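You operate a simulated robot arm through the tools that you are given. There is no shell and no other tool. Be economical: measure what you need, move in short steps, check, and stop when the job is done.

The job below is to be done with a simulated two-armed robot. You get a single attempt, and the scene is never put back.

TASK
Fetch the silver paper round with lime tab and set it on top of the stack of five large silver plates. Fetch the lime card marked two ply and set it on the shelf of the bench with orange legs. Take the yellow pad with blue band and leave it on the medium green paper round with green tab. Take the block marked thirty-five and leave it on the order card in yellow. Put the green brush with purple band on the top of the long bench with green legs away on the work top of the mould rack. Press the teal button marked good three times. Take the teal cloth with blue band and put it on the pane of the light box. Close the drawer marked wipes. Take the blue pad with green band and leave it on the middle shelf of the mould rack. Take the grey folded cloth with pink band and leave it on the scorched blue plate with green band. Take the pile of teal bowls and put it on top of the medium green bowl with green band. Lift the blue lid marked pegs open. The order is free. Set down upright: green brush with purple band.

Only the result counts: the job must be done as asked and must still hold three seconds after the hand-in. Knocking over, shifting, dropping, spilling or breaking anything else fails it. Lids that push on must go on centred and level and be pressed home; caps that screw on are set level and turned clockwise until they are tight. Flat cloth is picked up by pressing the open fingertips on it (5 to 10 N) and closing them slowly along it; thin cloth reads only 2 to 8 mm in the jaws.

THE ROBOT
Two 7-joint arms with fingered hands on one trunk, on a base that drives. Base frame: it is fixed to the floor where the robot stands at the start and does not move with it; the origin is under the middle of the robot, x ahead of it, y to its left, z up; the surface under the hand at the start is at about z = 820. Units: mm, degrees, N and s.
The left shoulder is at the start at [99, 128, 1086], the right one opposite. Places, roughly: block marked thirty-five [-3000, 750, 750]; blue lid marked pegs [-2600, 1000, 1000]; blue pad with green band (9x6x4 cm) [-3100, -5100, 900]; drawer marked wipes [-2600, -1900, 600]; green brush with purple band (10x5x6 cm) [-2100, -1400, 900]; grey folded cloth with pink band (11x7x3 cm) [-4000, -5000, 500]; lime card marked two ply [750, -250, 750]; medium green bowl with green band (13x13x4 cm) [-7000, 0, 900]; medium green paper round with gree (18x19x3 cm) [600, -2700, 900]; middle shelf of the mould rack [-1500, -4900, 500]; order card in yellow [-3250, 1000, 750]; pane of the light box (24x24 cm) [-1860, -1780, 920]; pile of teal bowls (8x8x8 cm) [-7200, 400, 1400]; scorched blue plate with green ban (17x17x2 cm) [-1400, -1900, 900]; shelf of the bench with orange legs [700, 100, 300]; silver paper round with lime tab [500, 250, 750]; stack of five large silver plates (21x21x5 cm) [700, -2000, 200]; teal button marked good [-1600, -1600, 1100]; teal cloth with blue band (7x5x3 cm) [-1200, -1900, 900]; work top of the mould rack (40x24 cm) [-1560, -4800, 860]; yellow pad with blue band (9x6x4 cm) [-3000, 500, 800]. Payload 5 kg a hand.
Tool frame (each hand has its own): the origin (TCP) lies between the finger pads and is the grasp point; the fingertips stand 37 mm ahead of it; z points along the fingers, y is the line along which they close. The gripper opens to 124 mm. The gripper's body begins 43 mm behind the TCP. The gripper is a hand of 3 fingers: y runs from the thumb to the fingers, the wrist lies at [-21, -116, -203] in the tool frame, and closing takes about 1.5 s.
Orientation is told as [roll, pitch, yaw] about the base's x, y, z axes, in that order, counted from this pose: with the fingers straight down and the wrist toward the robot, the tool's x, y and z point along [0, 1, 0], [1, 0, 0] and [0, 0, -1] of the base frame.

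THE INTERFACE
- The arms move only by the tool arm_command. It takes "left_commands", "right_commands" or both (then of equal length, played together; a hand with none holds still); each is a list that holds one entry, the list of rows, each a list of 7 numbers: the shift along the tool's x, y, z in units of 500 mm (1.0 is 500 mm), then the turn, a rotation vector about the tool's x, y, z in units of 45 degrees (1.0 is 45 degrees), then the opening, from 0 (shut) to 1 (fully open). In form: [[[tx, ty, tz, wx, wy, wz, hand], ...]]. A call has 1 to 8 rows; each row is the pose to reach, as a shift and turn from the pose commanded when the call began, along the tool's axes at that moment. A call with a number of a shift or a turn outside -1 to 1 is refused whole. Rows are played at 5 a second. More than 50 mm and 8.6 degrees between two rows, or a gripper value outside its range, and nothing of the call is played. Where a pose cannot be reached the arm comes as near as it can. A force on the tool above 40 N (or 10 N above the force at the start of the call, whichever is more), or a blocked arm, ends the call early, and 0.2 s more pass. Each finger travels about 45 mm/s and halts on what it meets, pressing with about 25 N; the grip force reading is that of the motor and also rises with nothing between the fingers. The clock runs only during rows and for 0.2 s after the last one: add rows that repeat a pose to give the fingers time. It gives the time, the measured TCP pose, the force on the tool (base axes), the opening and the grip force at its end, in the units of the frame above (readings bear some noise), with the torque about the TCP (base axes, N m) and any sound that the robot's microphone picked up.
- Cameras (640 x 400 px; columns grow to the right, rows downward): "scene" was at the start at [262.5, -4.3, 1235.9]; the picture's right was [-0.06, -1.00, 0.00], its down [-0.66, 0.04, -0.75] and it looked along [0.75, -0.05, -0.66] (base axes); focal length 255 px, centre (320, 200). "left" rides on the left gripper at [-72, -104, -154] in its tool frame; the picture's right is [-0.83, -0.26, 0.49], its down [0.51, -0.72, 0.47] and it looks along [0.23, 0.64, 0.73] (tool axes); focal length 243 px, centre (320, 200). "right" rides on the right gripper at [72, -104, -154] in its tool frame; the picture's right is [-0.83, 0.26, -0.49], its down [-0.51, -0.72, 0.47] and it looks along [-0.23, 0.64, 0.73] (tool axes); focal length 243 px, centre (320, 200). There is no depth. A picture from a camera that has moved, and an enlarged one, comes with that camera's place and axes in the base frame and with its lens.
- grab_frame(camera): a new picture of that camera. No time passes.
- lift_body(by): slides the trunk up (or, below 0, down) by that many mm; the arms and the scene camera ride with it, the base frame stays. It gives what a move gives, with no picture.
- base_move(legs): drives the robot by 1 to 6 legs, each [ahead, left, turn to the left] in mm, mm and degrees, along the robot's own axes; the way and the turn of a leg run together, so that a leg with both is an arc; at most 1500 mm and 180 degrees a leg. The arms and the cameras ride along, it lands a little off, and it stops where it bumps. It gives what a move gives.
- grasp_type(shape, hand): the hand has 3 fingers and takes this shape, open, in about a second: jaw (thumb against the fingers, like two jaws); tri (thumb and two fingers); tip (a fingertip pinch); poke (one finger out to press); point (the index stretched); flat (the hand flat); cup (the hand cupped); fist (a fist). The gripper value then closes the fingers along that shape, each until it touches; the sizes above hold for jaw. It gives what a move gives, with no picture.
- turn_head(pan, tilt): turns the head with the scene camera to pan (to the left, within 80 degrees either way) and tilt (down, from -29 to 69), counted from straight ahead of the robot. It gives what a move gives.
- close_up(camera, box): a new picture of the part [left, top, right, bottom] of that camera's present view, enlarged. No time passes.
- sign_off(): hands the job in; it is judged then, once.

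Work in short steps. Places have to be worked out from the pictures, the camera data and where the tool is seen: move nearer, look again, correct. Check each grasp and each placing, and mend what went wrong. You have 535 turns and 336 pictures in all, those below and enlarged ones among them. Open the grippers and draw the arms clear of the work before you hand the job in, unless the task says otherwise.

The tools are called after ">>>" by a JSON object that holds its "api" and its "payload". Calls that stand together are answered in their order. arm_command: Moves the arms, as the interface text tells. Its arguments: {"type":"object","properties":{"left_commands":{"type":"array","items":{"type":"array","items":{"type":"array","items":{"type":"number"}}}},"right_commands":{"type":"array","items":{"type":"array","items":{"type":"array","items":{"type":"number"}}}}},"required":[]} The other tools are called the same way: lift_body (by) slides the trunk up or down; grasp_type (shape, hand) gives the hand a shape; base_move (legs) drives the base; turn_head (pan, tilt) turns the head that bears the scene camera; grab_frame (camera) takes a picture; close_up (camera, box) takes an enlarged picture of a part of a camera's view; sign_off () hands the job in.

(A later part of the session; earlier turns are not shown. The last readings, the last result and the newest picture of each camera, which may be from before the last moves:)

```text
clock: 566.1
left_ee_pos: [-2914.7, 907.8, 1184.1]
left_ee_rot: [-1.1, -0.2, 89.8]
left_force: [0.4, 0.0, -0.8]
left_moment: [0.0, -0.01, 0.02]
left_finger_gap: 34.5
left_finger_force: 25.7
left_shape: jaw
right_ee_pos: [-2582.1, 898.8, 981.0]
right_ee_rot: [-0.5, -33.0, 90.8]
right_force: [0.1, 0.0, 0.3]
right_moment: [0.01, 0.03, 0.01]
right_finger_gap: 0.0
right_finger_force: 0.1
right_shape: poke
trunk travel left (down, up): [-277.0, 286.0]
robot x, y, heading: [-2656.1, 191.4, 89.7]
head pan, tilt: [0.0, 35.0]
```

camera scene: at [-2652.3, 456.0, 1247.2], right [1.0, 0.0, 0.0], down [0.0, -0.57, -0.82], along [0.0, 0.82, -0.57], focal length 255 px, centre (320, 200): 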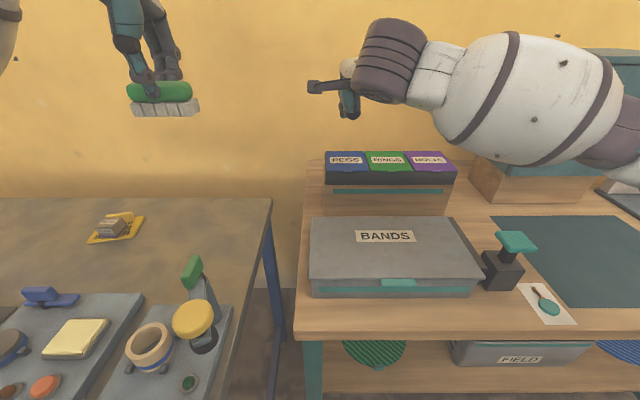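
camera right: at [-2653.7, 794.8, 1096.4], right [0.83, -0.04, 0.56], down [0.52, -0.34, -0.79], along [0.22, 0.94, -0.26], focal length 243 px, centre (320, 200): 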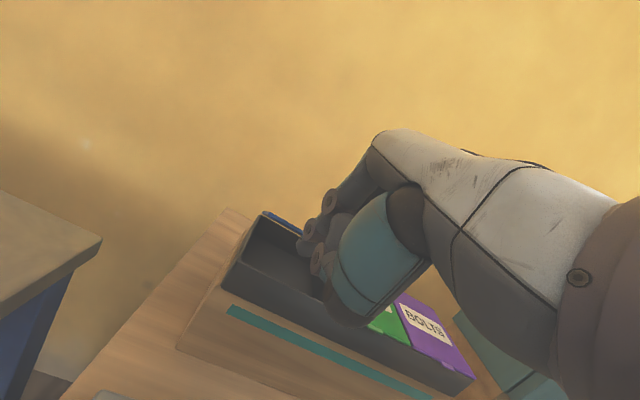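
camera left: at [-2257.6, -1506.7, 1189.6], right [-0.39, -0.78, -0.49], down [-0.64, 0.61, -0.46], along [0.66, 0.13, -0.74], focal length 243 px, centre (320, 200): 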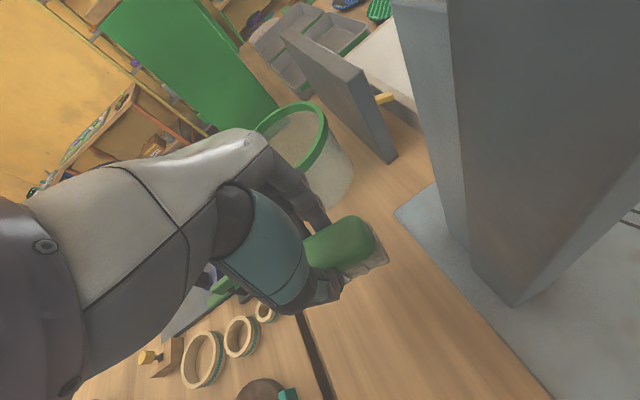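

>>> {"api": "arm_command", "payload": {"right_commands": [[[0, 0.03, 0.023, 0, 0, 0, 0], [0, 0.06, 0.046, 0, 0, 0, 0], [0, 0.08, 0.06, 0, 0, 0, 0], [0, 0.093, 0.069, 0, 0, 0, 0], [0, 0.095, 0.07, 0, 0, 0, 0]]]}}

>>> {"api": "arm_command", "payload": {"right_commands": [[[0, 0.014, -0.025, 0, 0, 0, 0], [0, 0.032, -0.048, 0, 0, 0, 0], [0, 0.054, -0.067, 0, 0, 0, 0], [0, 0.079, -0.087, 0, 0, 0, 0], [0, 0.107, -0.105, 0, 0, 0, 0], [0, 0.141, -0.118, 0, 0, 0, 0], [0, 0.182, -0.127, 0, 0, 0, 0], [0, 0.226, -0.122, 0, 0, 0, 0]]]}}

>>> {"api": "grab_frame", "payload": {"camera": "right"}}

```text
clock: 567.3
left_ee_pos: [-2913.9, 907.0, 1185.2]
left_ee_rot: [-1.1, -0.2, 89.8]
left_force: [-0.2, 0.0, -0.8]
left_moment: [-0.01, 0.02, 0.02]
left_finger_gap: 34.7
left_finger_force: 24.6
left_shape: jaw
right_ee_pos: [-2581.9, 955.9, 979.6]
right_ee_rot: [-0.4, -32.9, 90.9]
right_force: [2.1, -5.7, -0.4]
right_moment: [-0.08, -0.05, 0.01]
right_finger_gap: 0.1
right_finger_force: 0.0
right_shape: poke
trunk travel left (down, up): [-277.0, 286.0]
robot x, y, heading: [-2651.6, 189.5, 89.7]
head pan, tilt: [0.0, 35.0]
```

```text
clock: 569.1
left_ee_pos: [-2915.3, 908.8, 1183.0]
left_ee_rot: [-1.0, -0.3, 89.8]
left_force: [0.4, -0.2, -1.1]
left_moment: [-0.04, -0.01, 0.01]
left_finger_gap: 34.5
left_finger_force: 24.9
left_shape: jaw
right_ee_pos: [-2583.3, 1018.9, 1092.9]
right_ee_rot: [-0.4, -32.9, 90.9]
right_force: [0.1, 0.3, -0.1]
right_moment: [-0.01, -0.01, 0.0]
right_finger_gap: 0.0
right_finger_force: 0.0
right_shape: poke
trunk travel left (down, up): [-277.0, 286.0]
robot x, y, heading: [-2656.8, 192.9, 89.7]
head pan, tilt: [0.0, 35.0]
```

```text
116 pictures are left
camera right: at [-2655.2, 846.0, 1164.3], right [0.83, -0.04, 0.56], down [0.52, -0.34, -0.78], along [0.23, 0.94, -0.26], focal length 243 px, centre (320, 200)
```

right: 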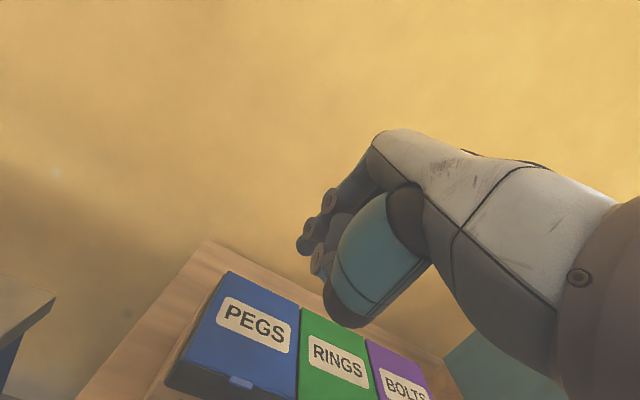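

It slipped again. I'll pinch the tab instead: jaw shape at −55°, thumb below the tab and fingers above the lid, then rotate with the lid.

>>> {"api": "arm_command", "payload": {"right_commands": [[[0, -0.07, -0.03, 0, 0, 0, 0], [0, -0.14, -0.06, -0.12, 0, 0, 0], [0, -0.2, -0.08, -0.24, 0, 0, 0], [0, -0.269, -0.095, -0.36, 0, 0, 0], [0, -0.269, -0.095, -0.49, 0, 0, 0]]]}}

>>> {"api": "grasp_type", "payload": {"shape": "jaw", "hand": "right"}}

>>> {"api": "arm_command", "payload": {"right_commands": [[[0, 0, 0, 0, 0, 0, 0.5], [0, 0, 0, 0, 0, 0, 0.5], [0, 0, 0, 0, 0, 0, 0.5], [0, 0, 0, 0, 0, 0, 0.5]]]}}

>>> {"api": "grab_frame", "payload": {"camera": "right"}}

```text
clock: 570.5
left_ee_pos: [-2913.4, 905.1, 1185.8]
left_ee_rot: [-1.1, -0.3, 89.8]
left_force: [-0.8, -0.6, -0.2]
left_moment: [0.07, -0.05, 0.01]
left_finger_gap: 34.4
left_finger_force: 25.1
left_shape: jaw
right_ee_pos: [-2583.9, 859.2, 954.3]
right_ee_rot: [-0.2, -38.7, 90.6]
right_force: [-1.0, 0.3, 1.2]
right_moment: [-0.02, -0.05, 0.0]
right_finger_gap: 0.0
right_finger_force: 0.0
right_shape: poke
right hand out of reach, approached as far as the arm can: row 5
trunk travel left (down, up): [-277.0, 286.0]
robot x, y, heading: [-2650.8, 185.9, 89.7]
head pan, tilt: [0.0, 35.0]
stopped in row 5 (right hand): the arm was blocked; the commanded pose is now the measured one
```

```text
clock: 571.4
left_ee_pos: [-2913.8, 905.8, 1185.4]
left_ee_rot: [-1.1, -0.3, 89.8]
left_force: [-0.5, -0.1, -1.4]
left_moment: [0.01, -0.01, 0.03]
left_finger_gap: 34.5
left_finger_force: 24.4
left_shape: jaw
right_ee_pos: [-2583.8, 861.6, 954.8]
right_ee_rot: [-0.1, -38.9, 90.4]
right_force: [0.8, 3.1, 23.0]
right_moment: [-0.33, 0.07, -0.04]
right_finger_gap: 118.2
right_finger_force: 0.1
right_shape: jaw
trunk travel left (down, up): [-277.0, 286.0]
robot x, y, heading: [-2651.1, 188.9, 89.8]
head pan, tilt: [0.0, 35.0]
```

```text
clock: 572.4
left_ee_pos: [-2914.6, 905.9, 1185.3]
left_ee_rot: [-1.0, -0.2, 89.8]
left_force: [-0.6, -0.1, 0.0]
left_moment: [-0.01, 0.01, 0.02]
left_finger_gap: 34.2
left_finger_force: 25.3
left_shape: jaw
right_ee_pos: [-2584.2, 861.4, 954.0]
right_ee_rot: [-0.2, -38.6, 90.5]
right_force: [0.4, 0.3, -0.9]
right_moment: [0.02, -0.01, 0.02]
right_finger_gap: 62.5
right_finger_force: 0.0
right_shape: jaw
trunk travel left (down, up): [-277.0, 286.0]
robot x, y, heading: [-2651.0, 188.8, 89.8]
head pan, tilt: [0.0, 35.0]
```

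```text
115 pictures are left
camera right: at [-2656.0, 684.3, 1007.1], right [0.83, -0.1, 0.55], down [0.51, -0.27, -0.82], along [0.23, 0.96, -0.17], focal length 243 px, centre (320, 200)
```

right: 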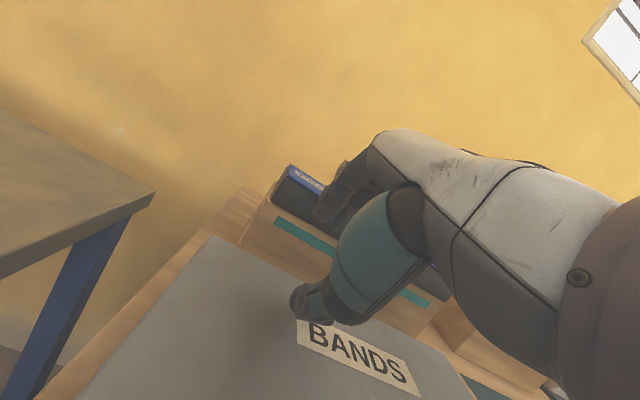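

The hand sank onto the BANDS box top (no visible shift). I raise it 100 mm.

>>> {"api": "arm_command", "payload": {"right_commands": [[[0, 0.04, -0.05, 0, 0, 0, 0.5], [0, 0.08, -0.1, 0, 0, 0, 0.5], [0, 0.125, -0.156, 0, 0, 0, 0.5]]]}}

>>> {"api": "arm_command", "payload": {"right_commands": [[[0, 0, 0, -0.12, 0, 0, 0.5], [0, 0, 0, -0.24, 0, 0, 0.5], [0, 0, 0, -0.36, 0, 0, 0.5]]]}}

>>> {"api": "grab_frame", "payload": {"camera": "right"}}

>>> {"api": "grab_frame", "payload": {"camera": "scene"}}

```text
clock: 573.2
left_ee_pos: [-2913.7, 907.1, 1184.8]
left_ee_rot: [-1.1, -0.1, 89.8]
left_force: [-0.1, -0.3, -0.8]
left_moment: [0.01, 0.0, -0.02]
left_finger_gap: 34.6
left_finger_force: 25.0
left_shape: jaw
right_ee_pos: [-2582.8, 861.4, 1056.4]
right_ee_rot: [-0.2, -38.7, 90.5]
right_force: [0.2, 0.1, 0.8]
right_moment: [0.05, -0.01, 0.01]
right_finger_gap: 62.2
right_finger_force: 0.0
right_shape: jaw
trunk travel left (down, up): [-277.0, 286.0]
robot x, y, heading: [-2649.0, 188.1, 90.0]
head pan, tilt: [0.0, 35.0]
```

```text
clock: 574.0
left_ee_pos: [-2912.3, 906.6, 1184.2]
left_ee_rot: [-1.0, -0.4, 89.8]
left_force: [0.1, -1.1, -0.6]
left_moment: [0.0, 0.04, 0.01]
left_finger_gap: 34.5
left_finger_force: 24.9
left_shape: jaw
right_ee_pos: [-2582.6, 861.6, 1055.3]
right_ee_rot: [-0.1, -49.5, 90.2]
right_force: [0.6, 0.2, 0.2]
right_moment: [0.01, -0.01, 0.04]
right_finger_gap: 62.2
right_finger_force: 0.0
right_shape: jaw
right hand out of reach, approached as far as the arm can: row 3
trunk travel left (down, up): [-277.0, 286.0]
robot x, y, heading: [-2653.3, 187.6, 89.6]
head pan, tilt: [0.0, 35.0]
```

```text
114 pictures are left
camera right: at [-2655.4, 676.0, 1075.9], right [0.83, -0.2, 0.52], down [0.51, -0.11, -0.85], along [0.23, 0.97, 0.01], focal length 243 px, centre (320, 200)
```

right: 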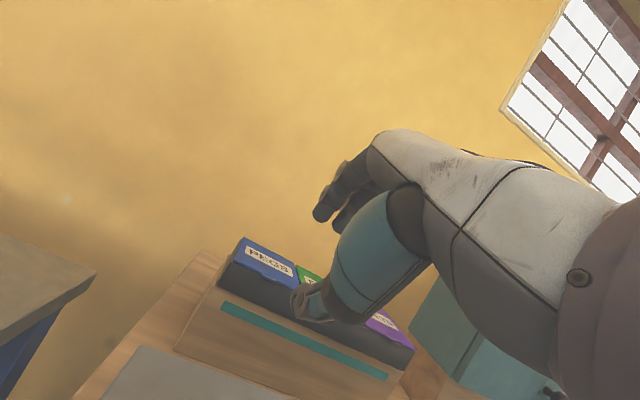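

```text
113 pictures are left
camera scene: at [-2650.5, 453.8, 1247.7], right [1.0, 0.0, 0.0], down [0.0, -0.57, -0.82], along [0.0, 0.82, -0.57], focal length 255 px, centre (320, 200)
```

scene: 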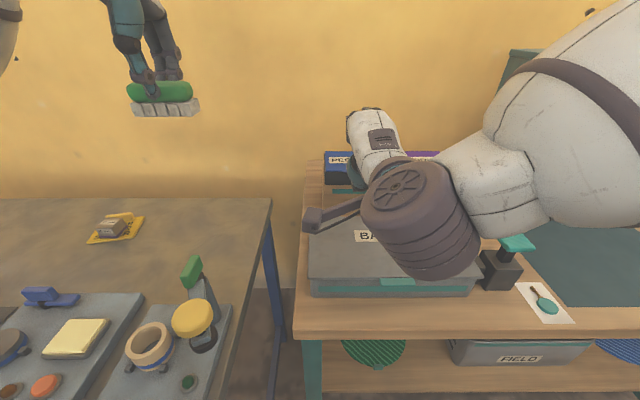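

Pitch −49.5° reached. I approach the tab along the tool axis with the jaw open 62 mm.

>>> {"api": "arm_command", "payload": {"right_commands": [[[0.004, 0.009, 0.06, 0, 0, 0, 0.5], [0.008, 0.017, 0.115, 0, 0, 0, 0.5], [0.008, 0.017, 0.18, 0, 0, 0, 0.5], [0.008, 0.017, 0.235, 0, 0, 0, 0.5]]]}}

>>> {"api": "close_up", "payload": {"camera": "right", "box": [200, 140, 420, 320]}}

```text
clock: 575.0
left_ee_pos: [-2908.7, 906.0, 1187.0]
left_ee_rot: [-0.8, -0.3, 89.6]
left_force: [0.7, -0.7, -0.5]
left_moment: [0.01, 0.06, 0.03]
left_finger_gap: 34.5
left_finger_force: 24.8
left_shape: jaw
right_ee_pos: [-2607.0, 951.3, 991.7]
right_ee_rot: [-0.3, -48.5, 89.3]
right_force: [0.9, 0.3, 0.9]
right_moment: [0.04, 0.01, 0.03]
right_finger_gap: 62.3
right_finger_force: 0.2
right_shape: jaw
right hand out of reach, approached as far as the arm can: row 1, 2, 3, 4
trunk travel left (down, up): [-277.0, 286.0]
robot x, y, heading: [-2655.0, 191.1, 89.4]
head pan, tilt: [0.0, 35.0]
```

```text
2.22 times, centred on (310, 230) of right
camera zoom: at [-2683.0, 768.6, 1013.6], right [0.82, -0.21, 0.53], down [0.51, -0.14, -0.85], along [0.25, 0.97, 0.0], focal length 539 px, centre (342, 133)
```

zoom: 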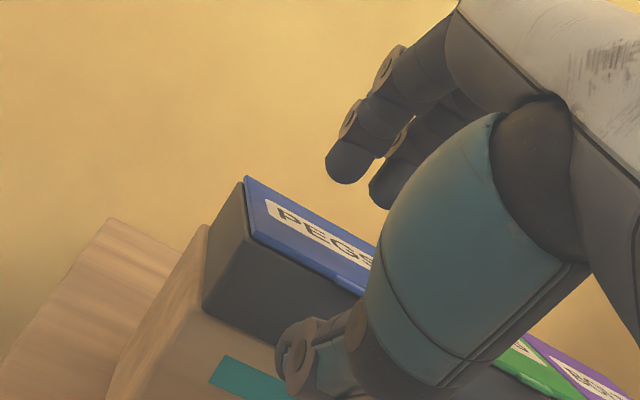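

The reach limit pulled the hand 20 mm left; I correct with the base (+20 x, +12 y) and trunk (−12).

>>> {"api": "base_move", "payload": {"legs": [[12, -20, 0.3]]}}

>>> {"api": "lift_body", "payload": {"by": -12}}

>>> {"api": "close_up", "payload": {"camera": "right", "box": [200, 140, 420, 320]}}

```text
clock: 575.9
left_ee_pos: [-2901.9, 915.8, 1184.5]
left_ee_rot: [-1.3, -0.3, 90.1]
left_force: [-1.1, 0.2, -0.5]
left_moment: [0.02, -0.08, -0.02]
left_finger_gap: 34.7
left_finger_force: 25.1
left_shape: jaw
right_ee_pos: [-2598.0, 964.6, 991.5]
right_ee_rot: [-0.7, -48.4, 89.8]
right_force: [-1.1, -0.4, -0.1]
right_moment: [-0.03, -0.02, -0.04]
right_finger_gap: 62.0
right_finger_force: 0.0
right_shape: jaw
trunk travel left (down, up): [-277.0, 286.0]
robot x, y, heading: [-2631.1, 198.1, 90.2]
head pan, tilt: [0.0, 35.0]
```

```text
clock: 576.5
left_ee_pos: [-2900.1, 916.9, 1172.5]
left_ee_rot: [-1.1, -0.2, 90.2]
left_force: [-0.4, 0.4, -0.5]
left_moment: [0.01, 0.03, 0.02]
left_finger_gap: 34.3
left_finger_force: 25.2
left_shape: jaw
right_ee_pos: [-2597.1, 965.8, 978.6]
right_ee_rot: [-0.5, -48.3, 89.7]
right_force: [0.1, 0.1, 0.5]
right_moment: [0.0, -0.05, 0.01]
right_finger_gap: 62.2
right_finger_force: 0.1
right_shape: jaw
trunk travel left (down, up): [-265.0, 298.0]
robot x, y, heading: [-2637.6, 199.9, 90.2]
head pan, tilt: [0.0, 35.0]
```

```text
2.22 times, centred on (310, 230) of right
camera zoom: at [-2672.3, 781.5, 1001.1], right [0.82, -0.2, 0.53], down [0.51, -0.13, -0.85], along [0.24, 0.97, -0.01], focal length 539 px, centre (342, 133)
```

zoom: 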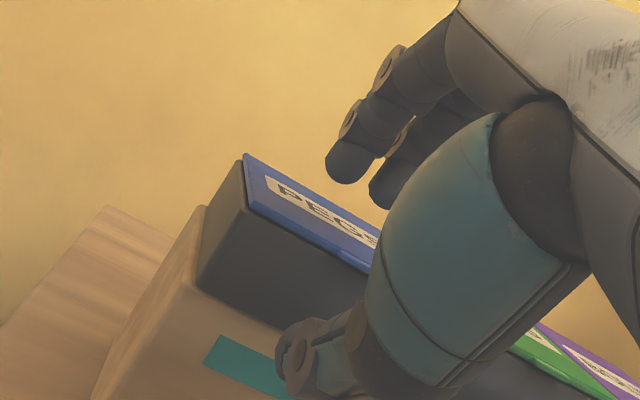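

Small shift right 10 mm, back 5 mm along the tool, and close on the tab.

>>> {"api": "base_move", "payload": {"legs": [[-4, -10, 0]]}}

>>> {"api": "arm_command", "payload": {"right_commands": [[[0, 0, 0, 0, 0, 0, 0.4], [0, 0, 0, 0, 0, 0, 0.3], [0, 0, 0, 0, 0, 0, 0.2], [0, 0, 0, 0, 0, 0, 0.1], [0, 0, 0, 0, 0, 0, 0], [0, 0, 0, 0, 0, 0, 0]]]}}

>>> {"api": "close_up", "payload": {"camera": "right", "box": [200, 140, 420, 320]}}

```text
clock: 577.2
left_ee_pos: [-2891.6, 914.4, 1171.6]
left_ee_rot: [-1.2, -0.1, 90.1]
left_force: [-0.4, 0.2, -0.7]
left_moment: [0.0, 0.01, -0.01]
left_finger_gap: 34.6
left_finger_force: 25.1
left_shape: jaw
right_ee_pos: [-2589.4, 961.2, 977.0]
right_ee_rot: [-0.7, -48.3, 89.7]
right_force: [-0.2, 0.3, 0.6]
right_moment: [0.05, -0.05, -0.04]
right_finger_gap: 62.2
right_finger_force: 0.0
right_shape: jaw
trunk travel left (down, up): [-265.0, 298.0]
robot x, y, heading: [-2623.5, 198.1, 90.3]
head pan, tilt: [0.0, 35.0]
```

```text
clock: 578.6
left_ee_pos: [-2890.8, 912.0, 1173.8]
left_ee_rot: [-1.1, -0.2, 90.2]
left_force: [-0.2, 0.1, -0.8]
left_moment: [-0.04, 0.02, 0.0]
left_finger_gap: 34.6
left_finger_force: 24.9
left_shape: jaw
right_ee_pos: [-2588.3, 960.7, 979.6]
right_ee_rot: [-0.6, -48.4, 89.8]
right_force: [0.7, -7.6, 5.4]
right_moment: [0.13, -0.03, -0.03]
right_finger_gap: 2.9
right_finger_force: 25.1
right_shape: jaw
trunk travel left (down, up): [-265.0, 298.0]
robot x, y, heading: [-2626.4, 196.1, 90.2]
head pan, tilt: [0.0, 35.0]
```

```text
2.22 times, centred on (310, 230) of right
camera zoom: at [-2663.1, 775.9, 1002.0], right [0.82, -0.2, 0.53], down [0.51, -0.13, -0.85], along [0.24, 0.97, 0.0], focal length 539 px, centre (342, 133)
```

zoom: 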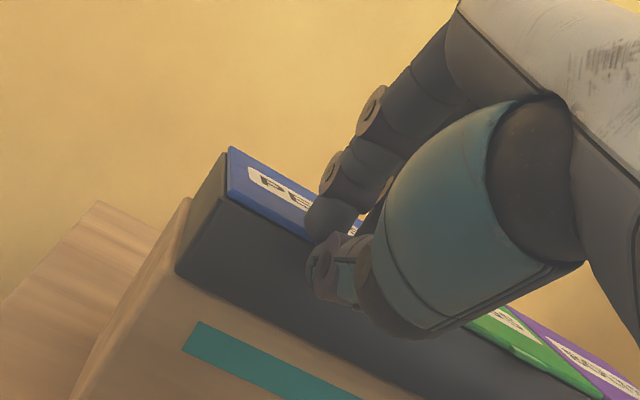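

The tab is pinched (2.9 mm). Now I rotate the hand with the lid about its hinge.

>>> {"api": "arm_command", "payload": {"right_commands": [[[0, 0.0326, -0.0182, 0.178, 0, 0, 0], [0, 0.0674, -0.0316, 0.356, 0, 0, 0], [0, 0.1038, -0.0402, 0.533, 0, 0, 0], [0, 0.141, -0.0436, 0.711, 0, 0, 0], [0, 0.178, -0.0416, 0.889, 0, 0, 0], [0, 0.1966, -0.039, 0.978, 0, 0, 0]]]}}

>>> {"api": "grab_frame", "payload": {"camera": "right"}}

>>> {"api": "close_up", "payload": {"camera": "scene", "box": [270, 40, 470, 220]}}

```text
clock: 580.0
left_ee_pos: [-2890.4, 911.8, 1174.8]
left_ee_rot: [-1.1, -0.3, 90.1]
left_force: [0.0, -0.3, -1.1]
left_moment: [-0.01, 0.02, 0.07]
left_finger_gap: 34.5
left_finger_force: 25.0
left_shape: jaw
right_ee_pos: [-2587.2, 1009.8, 1067.2]
right_ee_rot: [-0.4, -4.2, 89.3]
right_force: [-2.9, -9.9, 8.7]
right_moment: [-0.32, 0.1, 0.0]
right_finger_gap: 1.8
right_finger_force: 24.9
right_shape: jaw
trunk travel left (down, up): [-265.0, 298.0]
robot x, y, heading: [-2623.8, 197.3, 90.1]
head pan, tilt: [0.0, 35.0]
```

```text
109 pictures are left
camera right: at [-2662.5, 894.3, 1211.1], right [0.83, 0.21, 0.52], down [0.5, -0.69, -0.52], along [0.24, 0.69, -0.68], focal length 243 px, centre (320, 200)
```

right: 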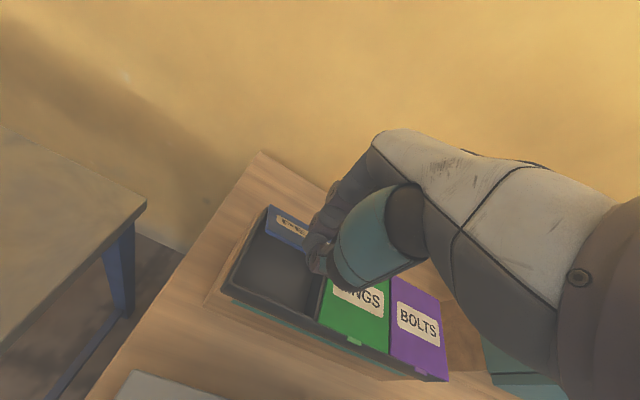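

```text
2.22 times, centred on (370, 130) of scene
camera zoom: at [-2625.6, 464.3, 1235.4], right [1.0, 0.0, 0.0], down [0.0, -0.57, -0.82], along [0.0, 0.82, -0.57], focal length 567 px, centre (209, 356)
```

zoom: 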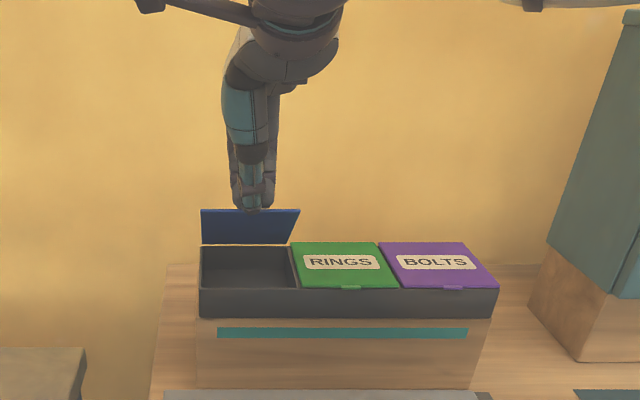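

The lid is about 45° open. I continue the arc past vertical while still pinching.

>>> {"api": "arm_command", "payload": {"right_commands": [[[0, 0.03, -0.018, 0.05, 0, 0, 0], [0, 0.057, -0.036, 0.09, 0, 0, 0], [0, 0.09, -0.046, 0.18, 0, 0, 0], [0, 0.12, -0.054, 0.27, 0, 0, 0], [0, 0.153, -0.055, 0.34, 0, 0, 0], [0, 0.186, -0.055, 0.42, 0, 0, 0], [0, 0.232, -0.047, 0.42, 0, 0, 0]]]}}

>>> {"api": "close_up", "payload": {"camera": "scene", "box": [270, 40, 470, 220]}}

>>> {"api": "grab_frame", "payload": {"camera": "right"}}

```text
clock: 581.7
left_ee_pos: [-2890.7, 914.1, 1173.4]
left_ee_rot: [-1.2, -0.2, 90.2]
left_force: [1.0, 0.4, -0.3]
left_moment: [-0.05, 0.01, -0.01]
left_finger_gap: 34.6
left_finger_force: 24.9
left_shape: jaw
right_ee_pos: [-2586.4, 1128.8, 1100.8]
right_ee_rot: [-0.1, 14.2, 89.2]
right_force: [-2.8, 3.8, 18.2]
right_moment: [-0.08, 0.12, -0.05]
right_finger_gap: 2.6
right_finger_force: 24.9
right_shape: jaw
trunk travel left (down, up): [-265.0, 298.0]
robot x, y, heading: [-2620.3, 196.9, 90.3]
head pan, tilt: [0.0, 35.0]
stopped in row 7 (right hand): the force on the tool passed its limit at 40 N (the readings are from after the stop); the commanded pose is now the measured one
```

```text
2.22 times, centred on (370, 130) of scene
camera zoom: at [-2625.5, 466.6, 1234.7], right [1.0, 0.0, 0.0], down [0.0, -0.57, -0.82], along [0.0, 0.82, -0.57], focal length 567 px, centre (209, 356)
```

zoom: 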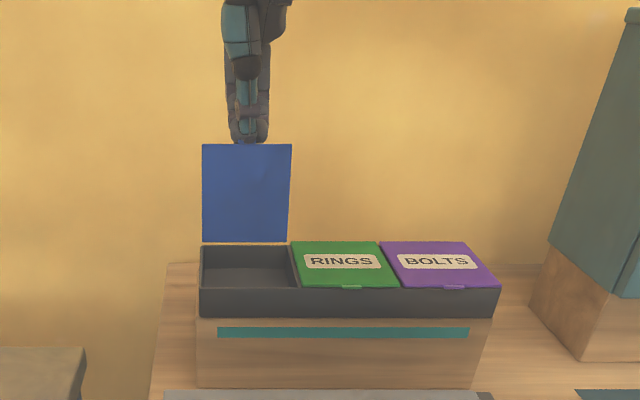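

```text
106 pictures are left
camera right: at [-2660.9, 1064.4, 1275.3], right [0.83, 0.36, 0.41], down [0.5, -0.82, -0.28], along [0.24, 0.44, -0.87], focal length 243 px, centre (320, 200)
```

right: 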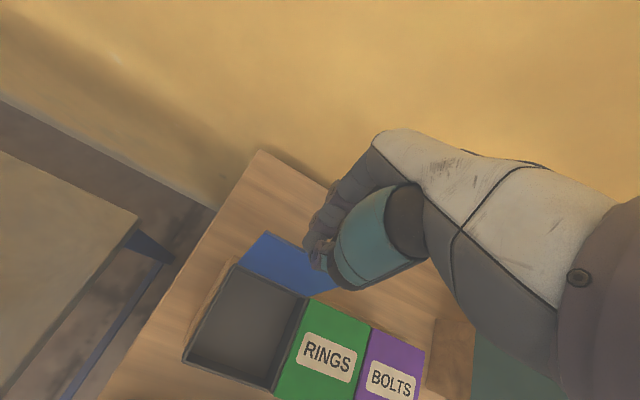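

The lid is past vertical and at its stop. I open the fingers and raise the hand straight up.

>>> {"api": "arm_command", "payload": {"right_commands": [[[0, -0.004, 0, 0, 0, 0, 0.1], [0, -0.004, 0, 0, 0, 0, 0.25], [0, -0.004, 0, 0, 0, 0, 0.25], [0, 0.01, -0.05, 0, 0, 0, 0.25], [0, 0.02, -0.12, 0, 0, 0, 0.25], [0, 0.02, -0.2, 0, 0, 0, 0.25]]]}}

>>> {"api": "close_up", "payload": {"camera": "scene", "box": [270, 40, 470, 220]}}

```text
clock: 583.1
left_ee_pos: [-2892.8, 913.6, 1172.7]
left_ee_rot: [-1.2, -0.2, 90.4]
left_force: [0.0, 0.5, -0.3]
left_moment: [0.0, -0.02, 0.0]
left_finger_gap: 34.2
left_finger_force: 25.3
left_shape: jaw
right_ee_pos: [-2586.8, 1160.8, 1194.2]
right_ee_rot: [-0.2, 14.4, 89.2]
right_force: [-0.8, -0.3, -0.4]
right_moment: [0.0, -0.04, -0.05]
right_finger_gap: 30.9
right_finger_force: 0.1
right_shape: jaw
trunk travel left (down, up): [-265.0, 298.0]
robot x, y, heading: [-2623.5, 200.0, 90.0]
head pan, tilt: [0.0, 35.0]
```

```text
2.22 times, centred on (370, 130) of scene
camera zoom: at [-2626.6, 465.9, 1235.0], right [1.0, 0.0, 0.0], down [0.0, -0.57, -0.82], along [0.0, 0.82, -0.57], focal length 567 px, centre (209, 356)
```

zoom: 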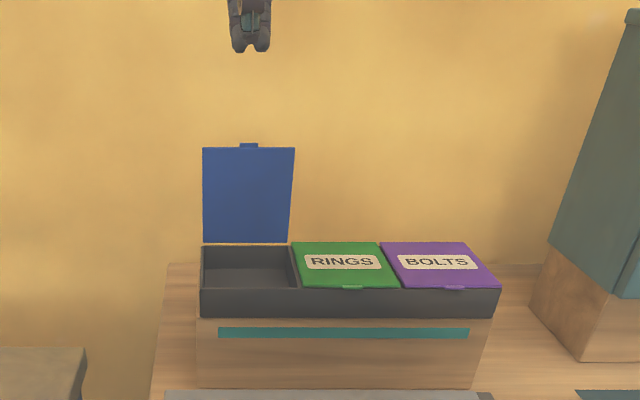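

PEGS lid is open. Now the yellow pad at ≈[-3024,497]: I retract the right hand, level it, and reposition the base.

>>> {"api": "arm_command", "payload": {"right_commands": [[[0, -0.08, -0.03, -0.08, 0, 0, 0.5], [0, -0.16, -0.05, -0.16, 0, 0, 0.65], [0, -0.24, -0.07, -0.24, 0, 0, 0.65], [0, -0.32, -0.08, -0.32, 0, 0, 0.65], [0, -0.4, -0.09, -0.32, 0, 0, 0.65], [0, -0.48, -0.1, -0.32, 0, 0, 0.65], [0, -0.56, -0.1, -0.32, 0, 0, 0.65]]]}}

>>> {"api": "base_move", "payload": {"legs": [[-450, 0, 0], [0, 550, 0]]}}

>>> {"api": "grab_frame", "payload": {"camera": "right"}}

>>> {"api": "grab_frame", "payload": {"camera": "scene"}}

```text
clock: 584.7
left_ee_pos: [-2889.9, 913.1, 1173.2]
left_ee_rot: [-1.0, -0.3, 90.2]
left_force: [0.7, -1.3, -1.0]
left_moment: [0.03, 0.0, 0.0]
left_finger_gap: 34.5
left_finger_force: 25.4
left_shape: jaw
right_ee_pos: [-2590.2, 902.0, 1308.9]
right_ee_rot: [-0.1, -0.1, 89.2]
right_force: [0.1, -0.6, 0.0]
right_moment: [0.01, 0.02, 0.01]
right_finger_gap: 80.3
right_finger_force: 0.1
right_shape: jaw
trunk travel left (down, up): [-265.0, 298.0]
robot x, y, heading: [-2623.8, 195.0, 90.0]
head pan, tilt: [0.0, 35.0]
```

```text
clock: 592.4
left_ee_pos: [-3439.7, 463.0, 1172.6]
left_ee_rot: [-1.2, -0.2, 90.2]
left_force: [0.5, 0.0, -1.0]
left_moment: [0.0, 0.03, 0.03]
left_finger_gap: 34.7
left_finger_force: 25.4
left_shape: jaw
right_ee_pos: [-3139.1, 451.0, 1307.4]
right_ee_rot: [-0.2, -0.1, 89.3]
right_force: [0.5, -0.2, 0.3]
right_moment: [-0.02, -0.04, 0.02]
right_finger_gap: 80.2
right_finger_force: 0.0
right_shape: jaw
trunk travel left (down, up): [-265.0, 298.0]
robot x, y, heading: [-3173.3, -255.5, 90.2]
head pan, tilt: [0.0, 35.0]
```

```text
104 pictures are left
camera right: at [-3214.3, 347.8, 1460.6], right [0.83, 0.25, 0.5], down [0.5, -0.73, -0.47], along [0.24, 0.64, -0.73], focal length 243 px, centre (320, 200)
```

right: 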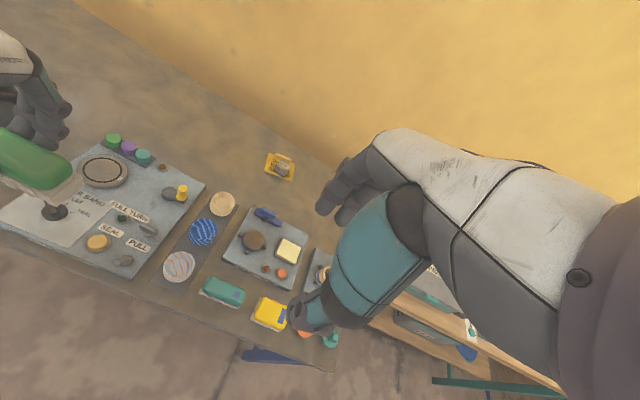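

```text
103 pictures are left
camera scene: at [-3174.6, 15.1, 1234.8], right [1.0, 0.0, 0.0], down [0.0, -0.57, -0.82], along [0.0, 0.82, -0.57], focal length 255 px, centre (320, 200)
```

scene: 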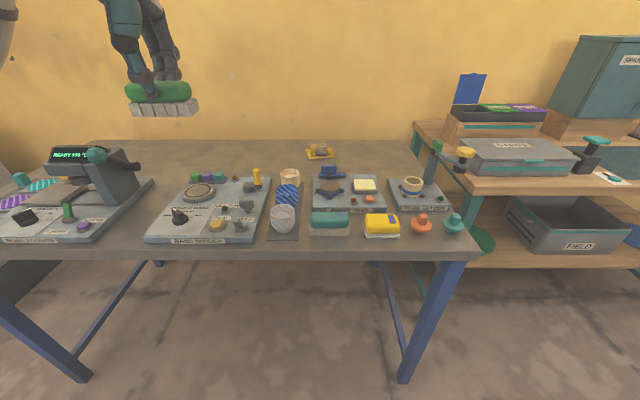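

Pad confirmed at [-3025,493]. I bring the right hand down over it.

>>> {"api": "arm_command", "payload": {"right_commands": [[[-0.03, 0.011, 0.09, 0, 0, 0, 0.65], [-0.06, 0.022, 0.18, 0, 0, 0, 0.65], [-0.09, 0.033, 0.27, 0, 0, 0, 0.65], [-0.12, 0.044, 0.36, 0, 0, 0, 0.65], [-0.15, 0.055, 0.45, 0, 0, 0, 0.65], [-0.18, 0.066, 0.54, 0, 0, 0, 0.65], [-0.21, 0.077, 0.63, 0, 0, 0, 0.65], [-0.228, 0.086, 0.72, 0, 0, 0, 0.65]]]}}

>>> {"api": "grab_frame", "payload": {"camera": "right"}}

>>> {"api": "close_up", "payload": {"camera": "scene", "box": [300, 140, 460, 250]}}

```text
clock: 594.1
left_ee_pos: [-3440.6, 462.7, 1171.8]
left_ee_rot: [-1.1, -0.3, 90.3]
left_force: [0.1, 0.0, -0.8]
left_moment: [-0.03, 0.03, 0.02]
left_finger_gap: 34.5
left_finger_force: 25.2
left_shape: jaw
right_ee_pos: [-3021.5, 491.3, 946.4]
right_ee_rot: [-0.1, -0.1, 89.2]
right_force: [0.5, 0.0, 0.6]
right_moment: [-0.03, 0.01, -0.04]
right_finger_gap: 80.4
right_finger_force: 0.1
right_shape: jaw
trunk travel left (down, up): [-265.0, 298.0]
robot x, y, heading: [-3174.2, -255.7, 90.1]
head pan, tilt: [0.0, 35.0]
```

```text
102 pictures are left
camera right: at [-3096.4, 388.0, 1098.5], right [0.83, 0.25, 0.5], down [0.5, -0.73, -0.47], along [0.24, 0.64, -0.73], focal length 243 px, centre (320, 200)
```

right: 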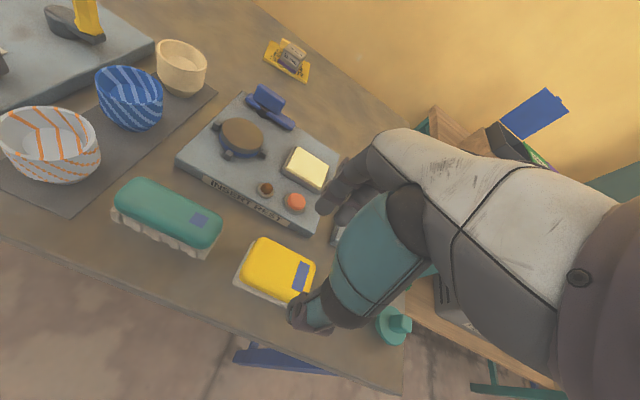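

```text
3.64 times, centred on (380, 195) of scene
camera zoom: at [-3174.0, 15.7, 1234.7], right [1.0, 0.0, 0.0], down [0.0, -0.57, -0.82], along [0.0, 0.82, -0.57], focal length 928 px, centre (102, 218)
```

zoom: 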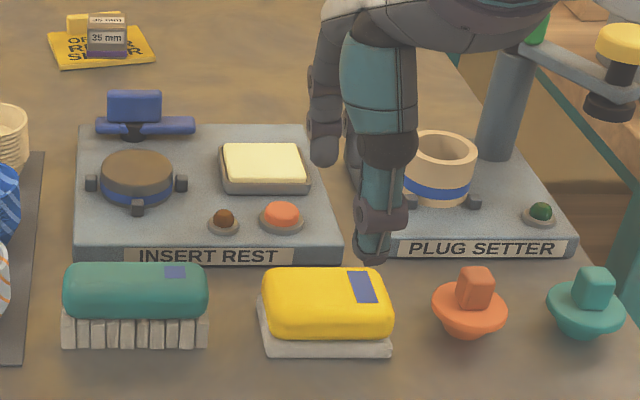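

Aligned; descend to z≈846 and close.

>>> {"api": "arm_command", "payload": {"right_commands": [[[0.01, 0.003, 0.08, 0, 0, 0, 0.65], [0.01, 0.003, 0.16, 0, 0, 0, 0.65], [0.01, 0.003, 0.2, 0, 0, 0, 0.65], [0.01, 0.003, 0.2, 0, 0, 0, 0.45], [0.01, 0.003, 0.2, 0, 0, 0, 0.3], [0.01, 0.003, 0.2, 0, 0, 0, 0.15], [0.01, 0.003, 0.2, 0, 0, 0, 0], [0.01, 0.003, 0.2, 0, 0, 0, 0]]]}}

>>> {"api": "arm_command", "payload": {"right_commands": [[[0, 0, -0.03, 0, 0, 0, 0], [0, 0, -0.11, 0, 0, 0, 0], [0, 0, -0.2, 0, 0, 0, 0], [0, -0.04, -0.28, 0, 0, 0, 0]]]}}

>>> {"api": "grab_frame", "payload": {"camera": "right"}}

```text
clock: 596.0
left_ee_pos: [-3440.1, 461.5, 1171.4]
left_ee_rot: [-1.1, -0.2, 90.2]
left_force: [-0.5, 0.5, -1.3]
left_moment: [0.0, 0.02, -0.02]
left_finger_gap: 34.4
left_finger_force: 25.0
left_shape: jaw
right_ee_pos: [-3029.2, 493.3, 846.5]
right_ee_rot: [-0.3, 0.0, 89.2]
right_force: [-0.1, 0.2, -0.5]
right_moment: [-0.04, -0.03, 0.0]
right_finger_gap: 50.6
right_finger_force: 25.2
right_shape: jaw
trunk travel left (down, up): [-265.0, 298.0]
robot x, y, heading: [-3172.0, -256.0, 90.0]
head pan, tilt: [0.0, 35.0]
```

```text
clock: 597.0
left_ee_pos: [-3441.0, 460.9, 1173.2]
left_ee_rot: [-1.0, -0.2, 90.2]
left_force: [0.1, 0.0, -0.3]
left_moment: [-0.01, 0.01, 0.02]
left_finger_gap: 34.5
left_finger_force: 24.5
left_shape: jaw
right_ee_pos: [-3028.1, 473.8, 988.9]
right_ee_rot: [-0.2, 0.0, 89.2]
right_force: [-0.4, -0.2, 0.3]
right_moment: [0.01, -0.03, 0.03]
right_finger_gap: 50.5
right_finger_force: 24.4
right_shape: jaw
trunk travel left (down, up): [-265.0, 298.0]
robot x, y, heading: [-3174.7, -253.4, 90.2]
head pan, tilt: [0.0, 35.0]
```

```text
100 pictures are left
camera right: at [-3102.7, 369.9, 1142.0], right [0.83, 0.25, 0.5], down [0.5, -0.73, -0.47], along [0.24, 0.64, -0.73], focal length 243 px, centre (320, 200)
```

right: 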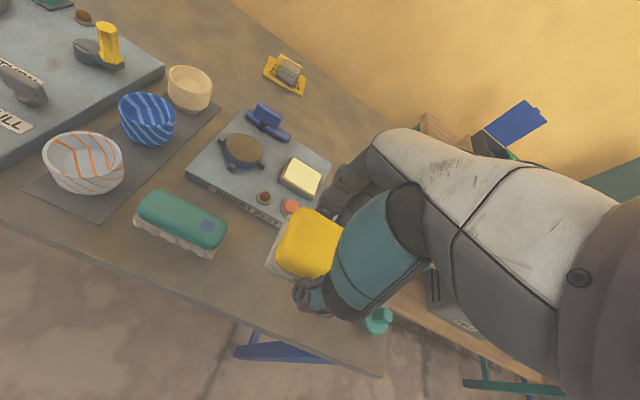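

Yellow pad held. I drive with both items east and then south to the cabinet with the green round.

>>> {"api": "base_move", "payload": {"legs": [[-100, 0, 0], [0, 0, -90], [1400, 300, 0], [1300, 0, 0], [0, -1300, 0], [0, -1300, 0]]}}

>>> {"api": "turn_head", "payload": {"pan": 0, "tilt": 30}}

>>> {"api": "grab_frame", "payload": {"camera": "scene"}}

```text
clock: 637.9
left_ee_pos: [185.0, -2515.1, 1172.5]
left_ee_rot: [-1.2, -0.3, -2.1]
left_force: [0.3, 0.0, -1.4]
left_moment: [0.0, 0.0, -0.01]
left_finger_gap: 34.3
left_finger_force: 24.9
left_shape: jaw
right_ee_pos: [181.0, -2927.4, 987.7]
right_ee_rot: [-0.1, 0.0, -3.1]
right_force: [-0.4, -0.1, -1.5]
right_moment: [-0.01, -0.01, -0.02]
right_finger_gap: 50.2
right_finger_force: 25.2
right_shape: jaw
trunk travel left (down, up): [-265.0, 298.0]
robot x, y, heading: [-538.5, -2753.4, -2.2]
head pan, tilt: [0.0, 35.0]
```

```text
clock: 638.6
left_ee_pos: [185.2, -2515.2, 1172.7]
left_ee_rot: [-1.1, -0.2, -2.1]
left_force: [0.7, 0.0, -0.6]
left_moment: [-0.02, -0.02, 0.0]
left_finger_gap: 34.4
left_finger_force: 25.2
left_shape: jaw
right_ee_pos: [182.5, -2927.7, 988.6]
right_ee_rot: [-0.2, -0.1, -3.1]
right_force: [-0.4, 0.5, -0.2]
right_moment: [-0.01, 0.0, 0.02]
right_finger_gap: 50.1
right_finger_force: 25.3
right_shape: jaw
trunk travel left (down, up): [-265.0, 298.0]
robot x, y, heading: [-544.2, -2750.6, -2.2]
head pan, tilt: [0.0, 30.0]
```

```text
99 pictures are left
camera scene: at [-270.7, -2760.9, 1242.6], right [-0.04, -1.0, 0.0], down [-0.5, 0.02, -0.87], along [0.87, -0.03, -0.5], focal length 255 px, centre (320, 200)
```

scene: 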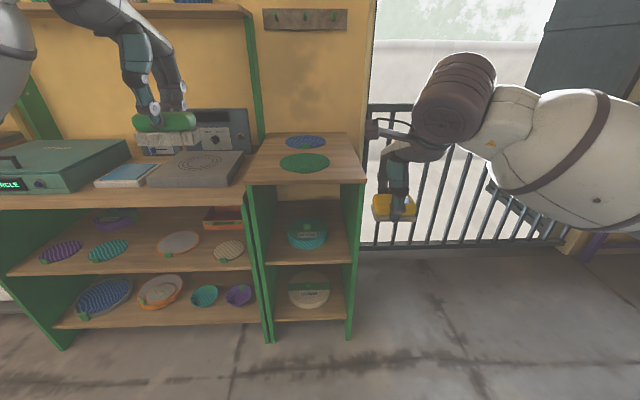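

The green round is at about [590,-2735,900]. I move the base so the right hand gets in front of it, and zoom for its details.

>>> {"api": "close_up", "payload": {"camera": "scene", "box": [250, 120, 370, 195]}}

>>> {"api": "base_move", "payload": {"legs": [[300, 185, 2.2]]}}

>>> {"api": "grab_frame", "payload": {"camera": "right"}}

```text
5.33 times, centred on (310, 158) of scene
camera zoom: at [-270.7, -2760.9, 1242.6], right [-0.04, -1.0, 0.0], down [-0.5, 0.02, -0.87], along [0.87, -0.03, -0.5], focal length 1360 px, centre (373, 427)
```

zoom: 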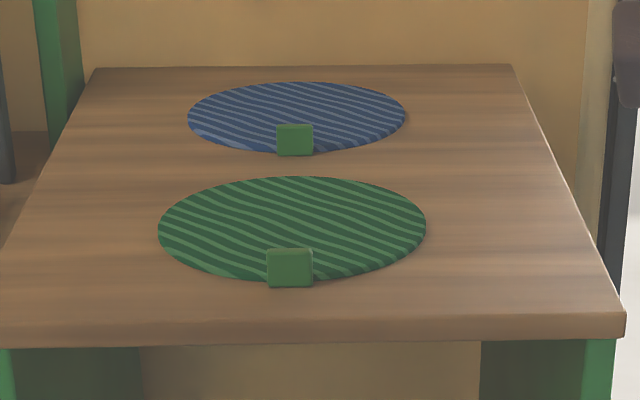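

```text
clock: 640.8
left_ee_pos: [470.8, -2312.4, 1172.9]
left_ee_rot: [-1.0, -0.2, 0.1]
left_force: [0.3, -1.1, -1.0]
left_moment: [-0.02, 0.0, 0.0]
left_finger_gap: 34.2
left_finger_force: 25.0
left_shape: jaw
right_ee_pos: [483.6, -2723.5, 987.6]
right_ee_rot: [-0.2, 0.0, -1.0]
right_force: [0.3, 0.0, 0.0]
right_moment: [0.04, -0.03, 0.04]
right_finger_gap: 50.1
right_finger_force: 25.1
right_shape: jaw
trunk travel left (down, up): [-265.0, 298.0]
robot x, y, heading: [-248.8, -2576.6, 0.0]
head pan, tilt: [0.0, 30.0]
```

```text
97 pictures are left
camera right: at [379.7, -2650.3, 1141.2], right [0.25, -0.83, 0.5], down [-0.73, -0.5, -0.47], along [0.64, -0.25, -0.73], focal length 243 px, centre (320, 200)
```

right: 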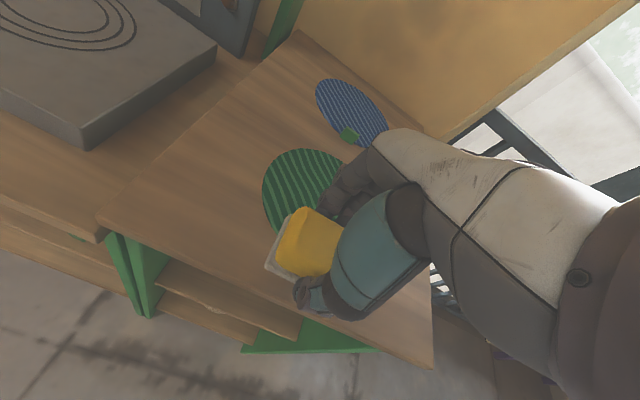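

Round centre ≈ [596,-2732]. I move the pad over it at z≈990, then look.

>>> {"api": "arm_command", "payload": {"right_commands": [[[-0.005, 0.08, -0.01, 0, 0, 0, 0], [-0.01, 0.16, -0.01, 0, 0, 0, 0], [-0.02, 0.228, 0, 0, 0, 0, 0]]]}}

>>> {"api": "close_up", "payload": {"camera": "scene", "box": [280, 100, 480, 260]}}

>>> {"api": "grab_frame", "payload": {"camera": "right"}}

```text
clock: 641.6
left_ee_pos: [472.5, -2312.0, 1171.2]
left_ee_rot: [-1.1, -0.4, 0.0]
left_force: [-0.1, -0.7, -1.2]
left_moment: [-0.02, 0.01, 0.01]
left_finger_gap: 34.4
left_finger_force: 25.0
left_shape: jaw
right_ee_pos: [599.8, -2737.1, 987.5]
right_ee_rot: [-0.3, 0.0, -0.9]
right_force: [-0.3, 0.5, -0.7]
right_moment: [0.01, 0.0, -0.01]
right_finger_gap: 50.1
right_finger_force: 25.3
right_shape: jaw
trunk travel left (down, up): [-265.0, 298.0]
robot x, y, heading: [-244.8, -2575.0, 0.3]
head pan, tilt: [0.0, 30.0]
```

```text
2.50 times, centred on (380, 180) of scene
camera zoom: at [26.5, -2574.2, 1242.4], right [0.0, -1.0, 0.0], down [-0.5, 0.0, -0.87], along [0.87, 0.0, -0.5], focal length 638 px, centre (170, 250)
```

zoom: 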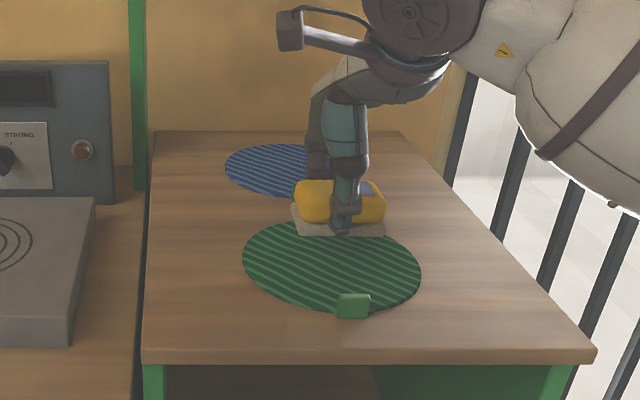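

```text
95 pictures are left
camera right: at [496.2, -2663.3, 1140.9], right [0.25, -0.83, 0.5], down [-0.73, -0.5, -0.47], along [0.64, -0.25, -0.73], focal length 243 px, centre (320, 200)
```

right: 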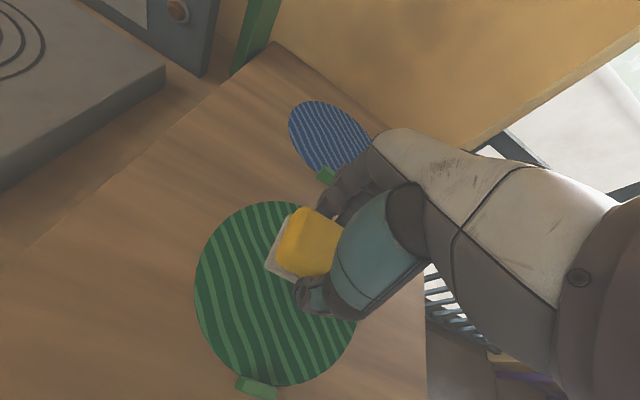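

Round centre re-measured: [568,-2732], z≈908. I shift 30 mm back and lower to contact.

>>> {"api": "arm_command", "payload": {"right_commands": [[[0.008, -0.04, 0, 0, 0, 0, 0], [0.01, -0.062, 0.02, 0, 0, 0, 0], [0.01, -0.062, 0.05, 0, 0, 0, 0], [0.01, -0.062, 0.064, 0, 0, 0, 0], [0.01, -0.062, 0.074, 0, 0, 0, 0], [0.01, -0.062, 0.084, 0, 0, 0, 0]]]}}

>>> {"api": "close_up", "payload": {"camera": "scene", "box": [280, 100, 480, 260]}}

```text
clock: 643.0
left_ee_pos: [469.3, -2310.2, 1174.7]
left_ee_rot: [-1.1, -0.3, 0.1]
left_force: [0.2, 0.5, -0.8]
left_moment: [0.01, -0.09, -0.01]
left_finger_gap: 34.1
left_finger_force: 24.8
left_shape: jaw
right_ee_pos: [565.2, -2730.3, 950.8]
right_ee_rot: [-0.2, -0.4, -1.0]
right_force: [2.0, -2.1, 23.1]
right_moment: [-0.03, -0.03, -0.04]
right_finger_gap: 51.2
right_finger_force: 24.8
right_shape: jaw
trunk travel left (down, up): [-265.0, 298.0]
robot x, y, heading: [-245.7, -2572.5, 0.2]
head pan, tilt: [0.0, 30.0]
```

```text
2.50 times, centred on (380, 180) of scene
camera zoom: at [23.2, -2574.0, 1243.5], right [0.0, -1.0, 0.0], down [-0.5, 0.0, -0.87], along [0.87, 0.0, -0.5], focal length 638 px, centre (170, 250)
```

zoom: 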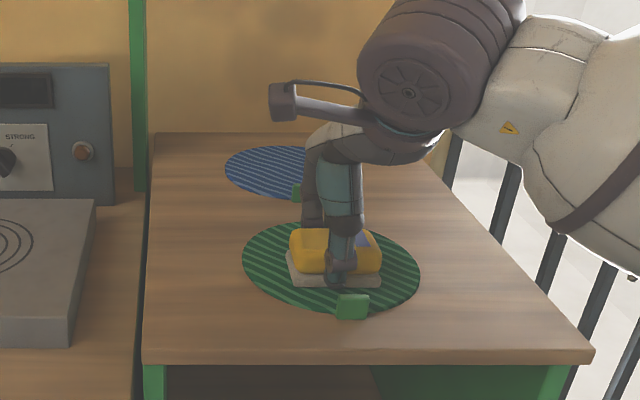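

Pad sits centred on the green round. Release with a modest opening and lift.

>>> {"api": "arm_command", "payload": {"right_commands": [[[0, 0, -0.008, 0, 0, 0, 0.2], [0, 0, -0.008, 0, 0, 0, 0.45], [0, 0, -0.008, 0, 0, 0, 0.52], [0, 0, -0.008, 0, 0, 0, 0.52], [0, 0, -0.06, 0, 0, 0, 0.52], [0, 0, -0.14, 0, 0, 0, 0.52], [0, 0, -0.23, 0, 0, 0, 0.52]]]}}

>>> {"api": "close_up", "payload": {"camera": "scene", "box": [280, 100, 480, 260]}}

```text
clock: 644.6
left_ee_pos: [470.8, -2310.1, 1172.4]
left_ee_rot: [-1.2, -0.4, 0.1]
left_force: [0.2, 0.4, -0.5]
left_moment: [-0.04, 0.01, 0.0]
left_finger_gap: 34.3
left_finger_force: 24.8
left_shape: jaw
right_ee_pos: [566.2, -2728.9, 1063.3]
right_ee_rot: [-0.3, 0.0, -1.0]
right_force: [0.1, 0.6, 0.2]
right_moment: [-0.04, -0.02, 0.03]
right_finger_gap: 63.9
right_finger_force: 0.0
right_shape: jaw
trunk travel left (down, up): [-265.0, 298.0]
robot x, y, heading: [-246.0, -2578.3, -0.1]
head pan, tilt: [0.0, 30.0]
```

```text
2.50 times, centred on (380, 180) of scene
camera zoom: at [24.4, -2573.6, 1242.9], right [0.0, -1.0, 0.0], down [-0.5, 0.0, -0.87], along [0.87, 0.0, -0.5], focal length 638 px, centre (170, 250)
```

zoom: 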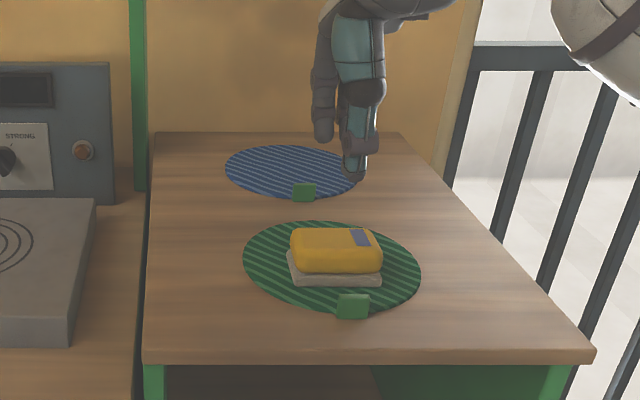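

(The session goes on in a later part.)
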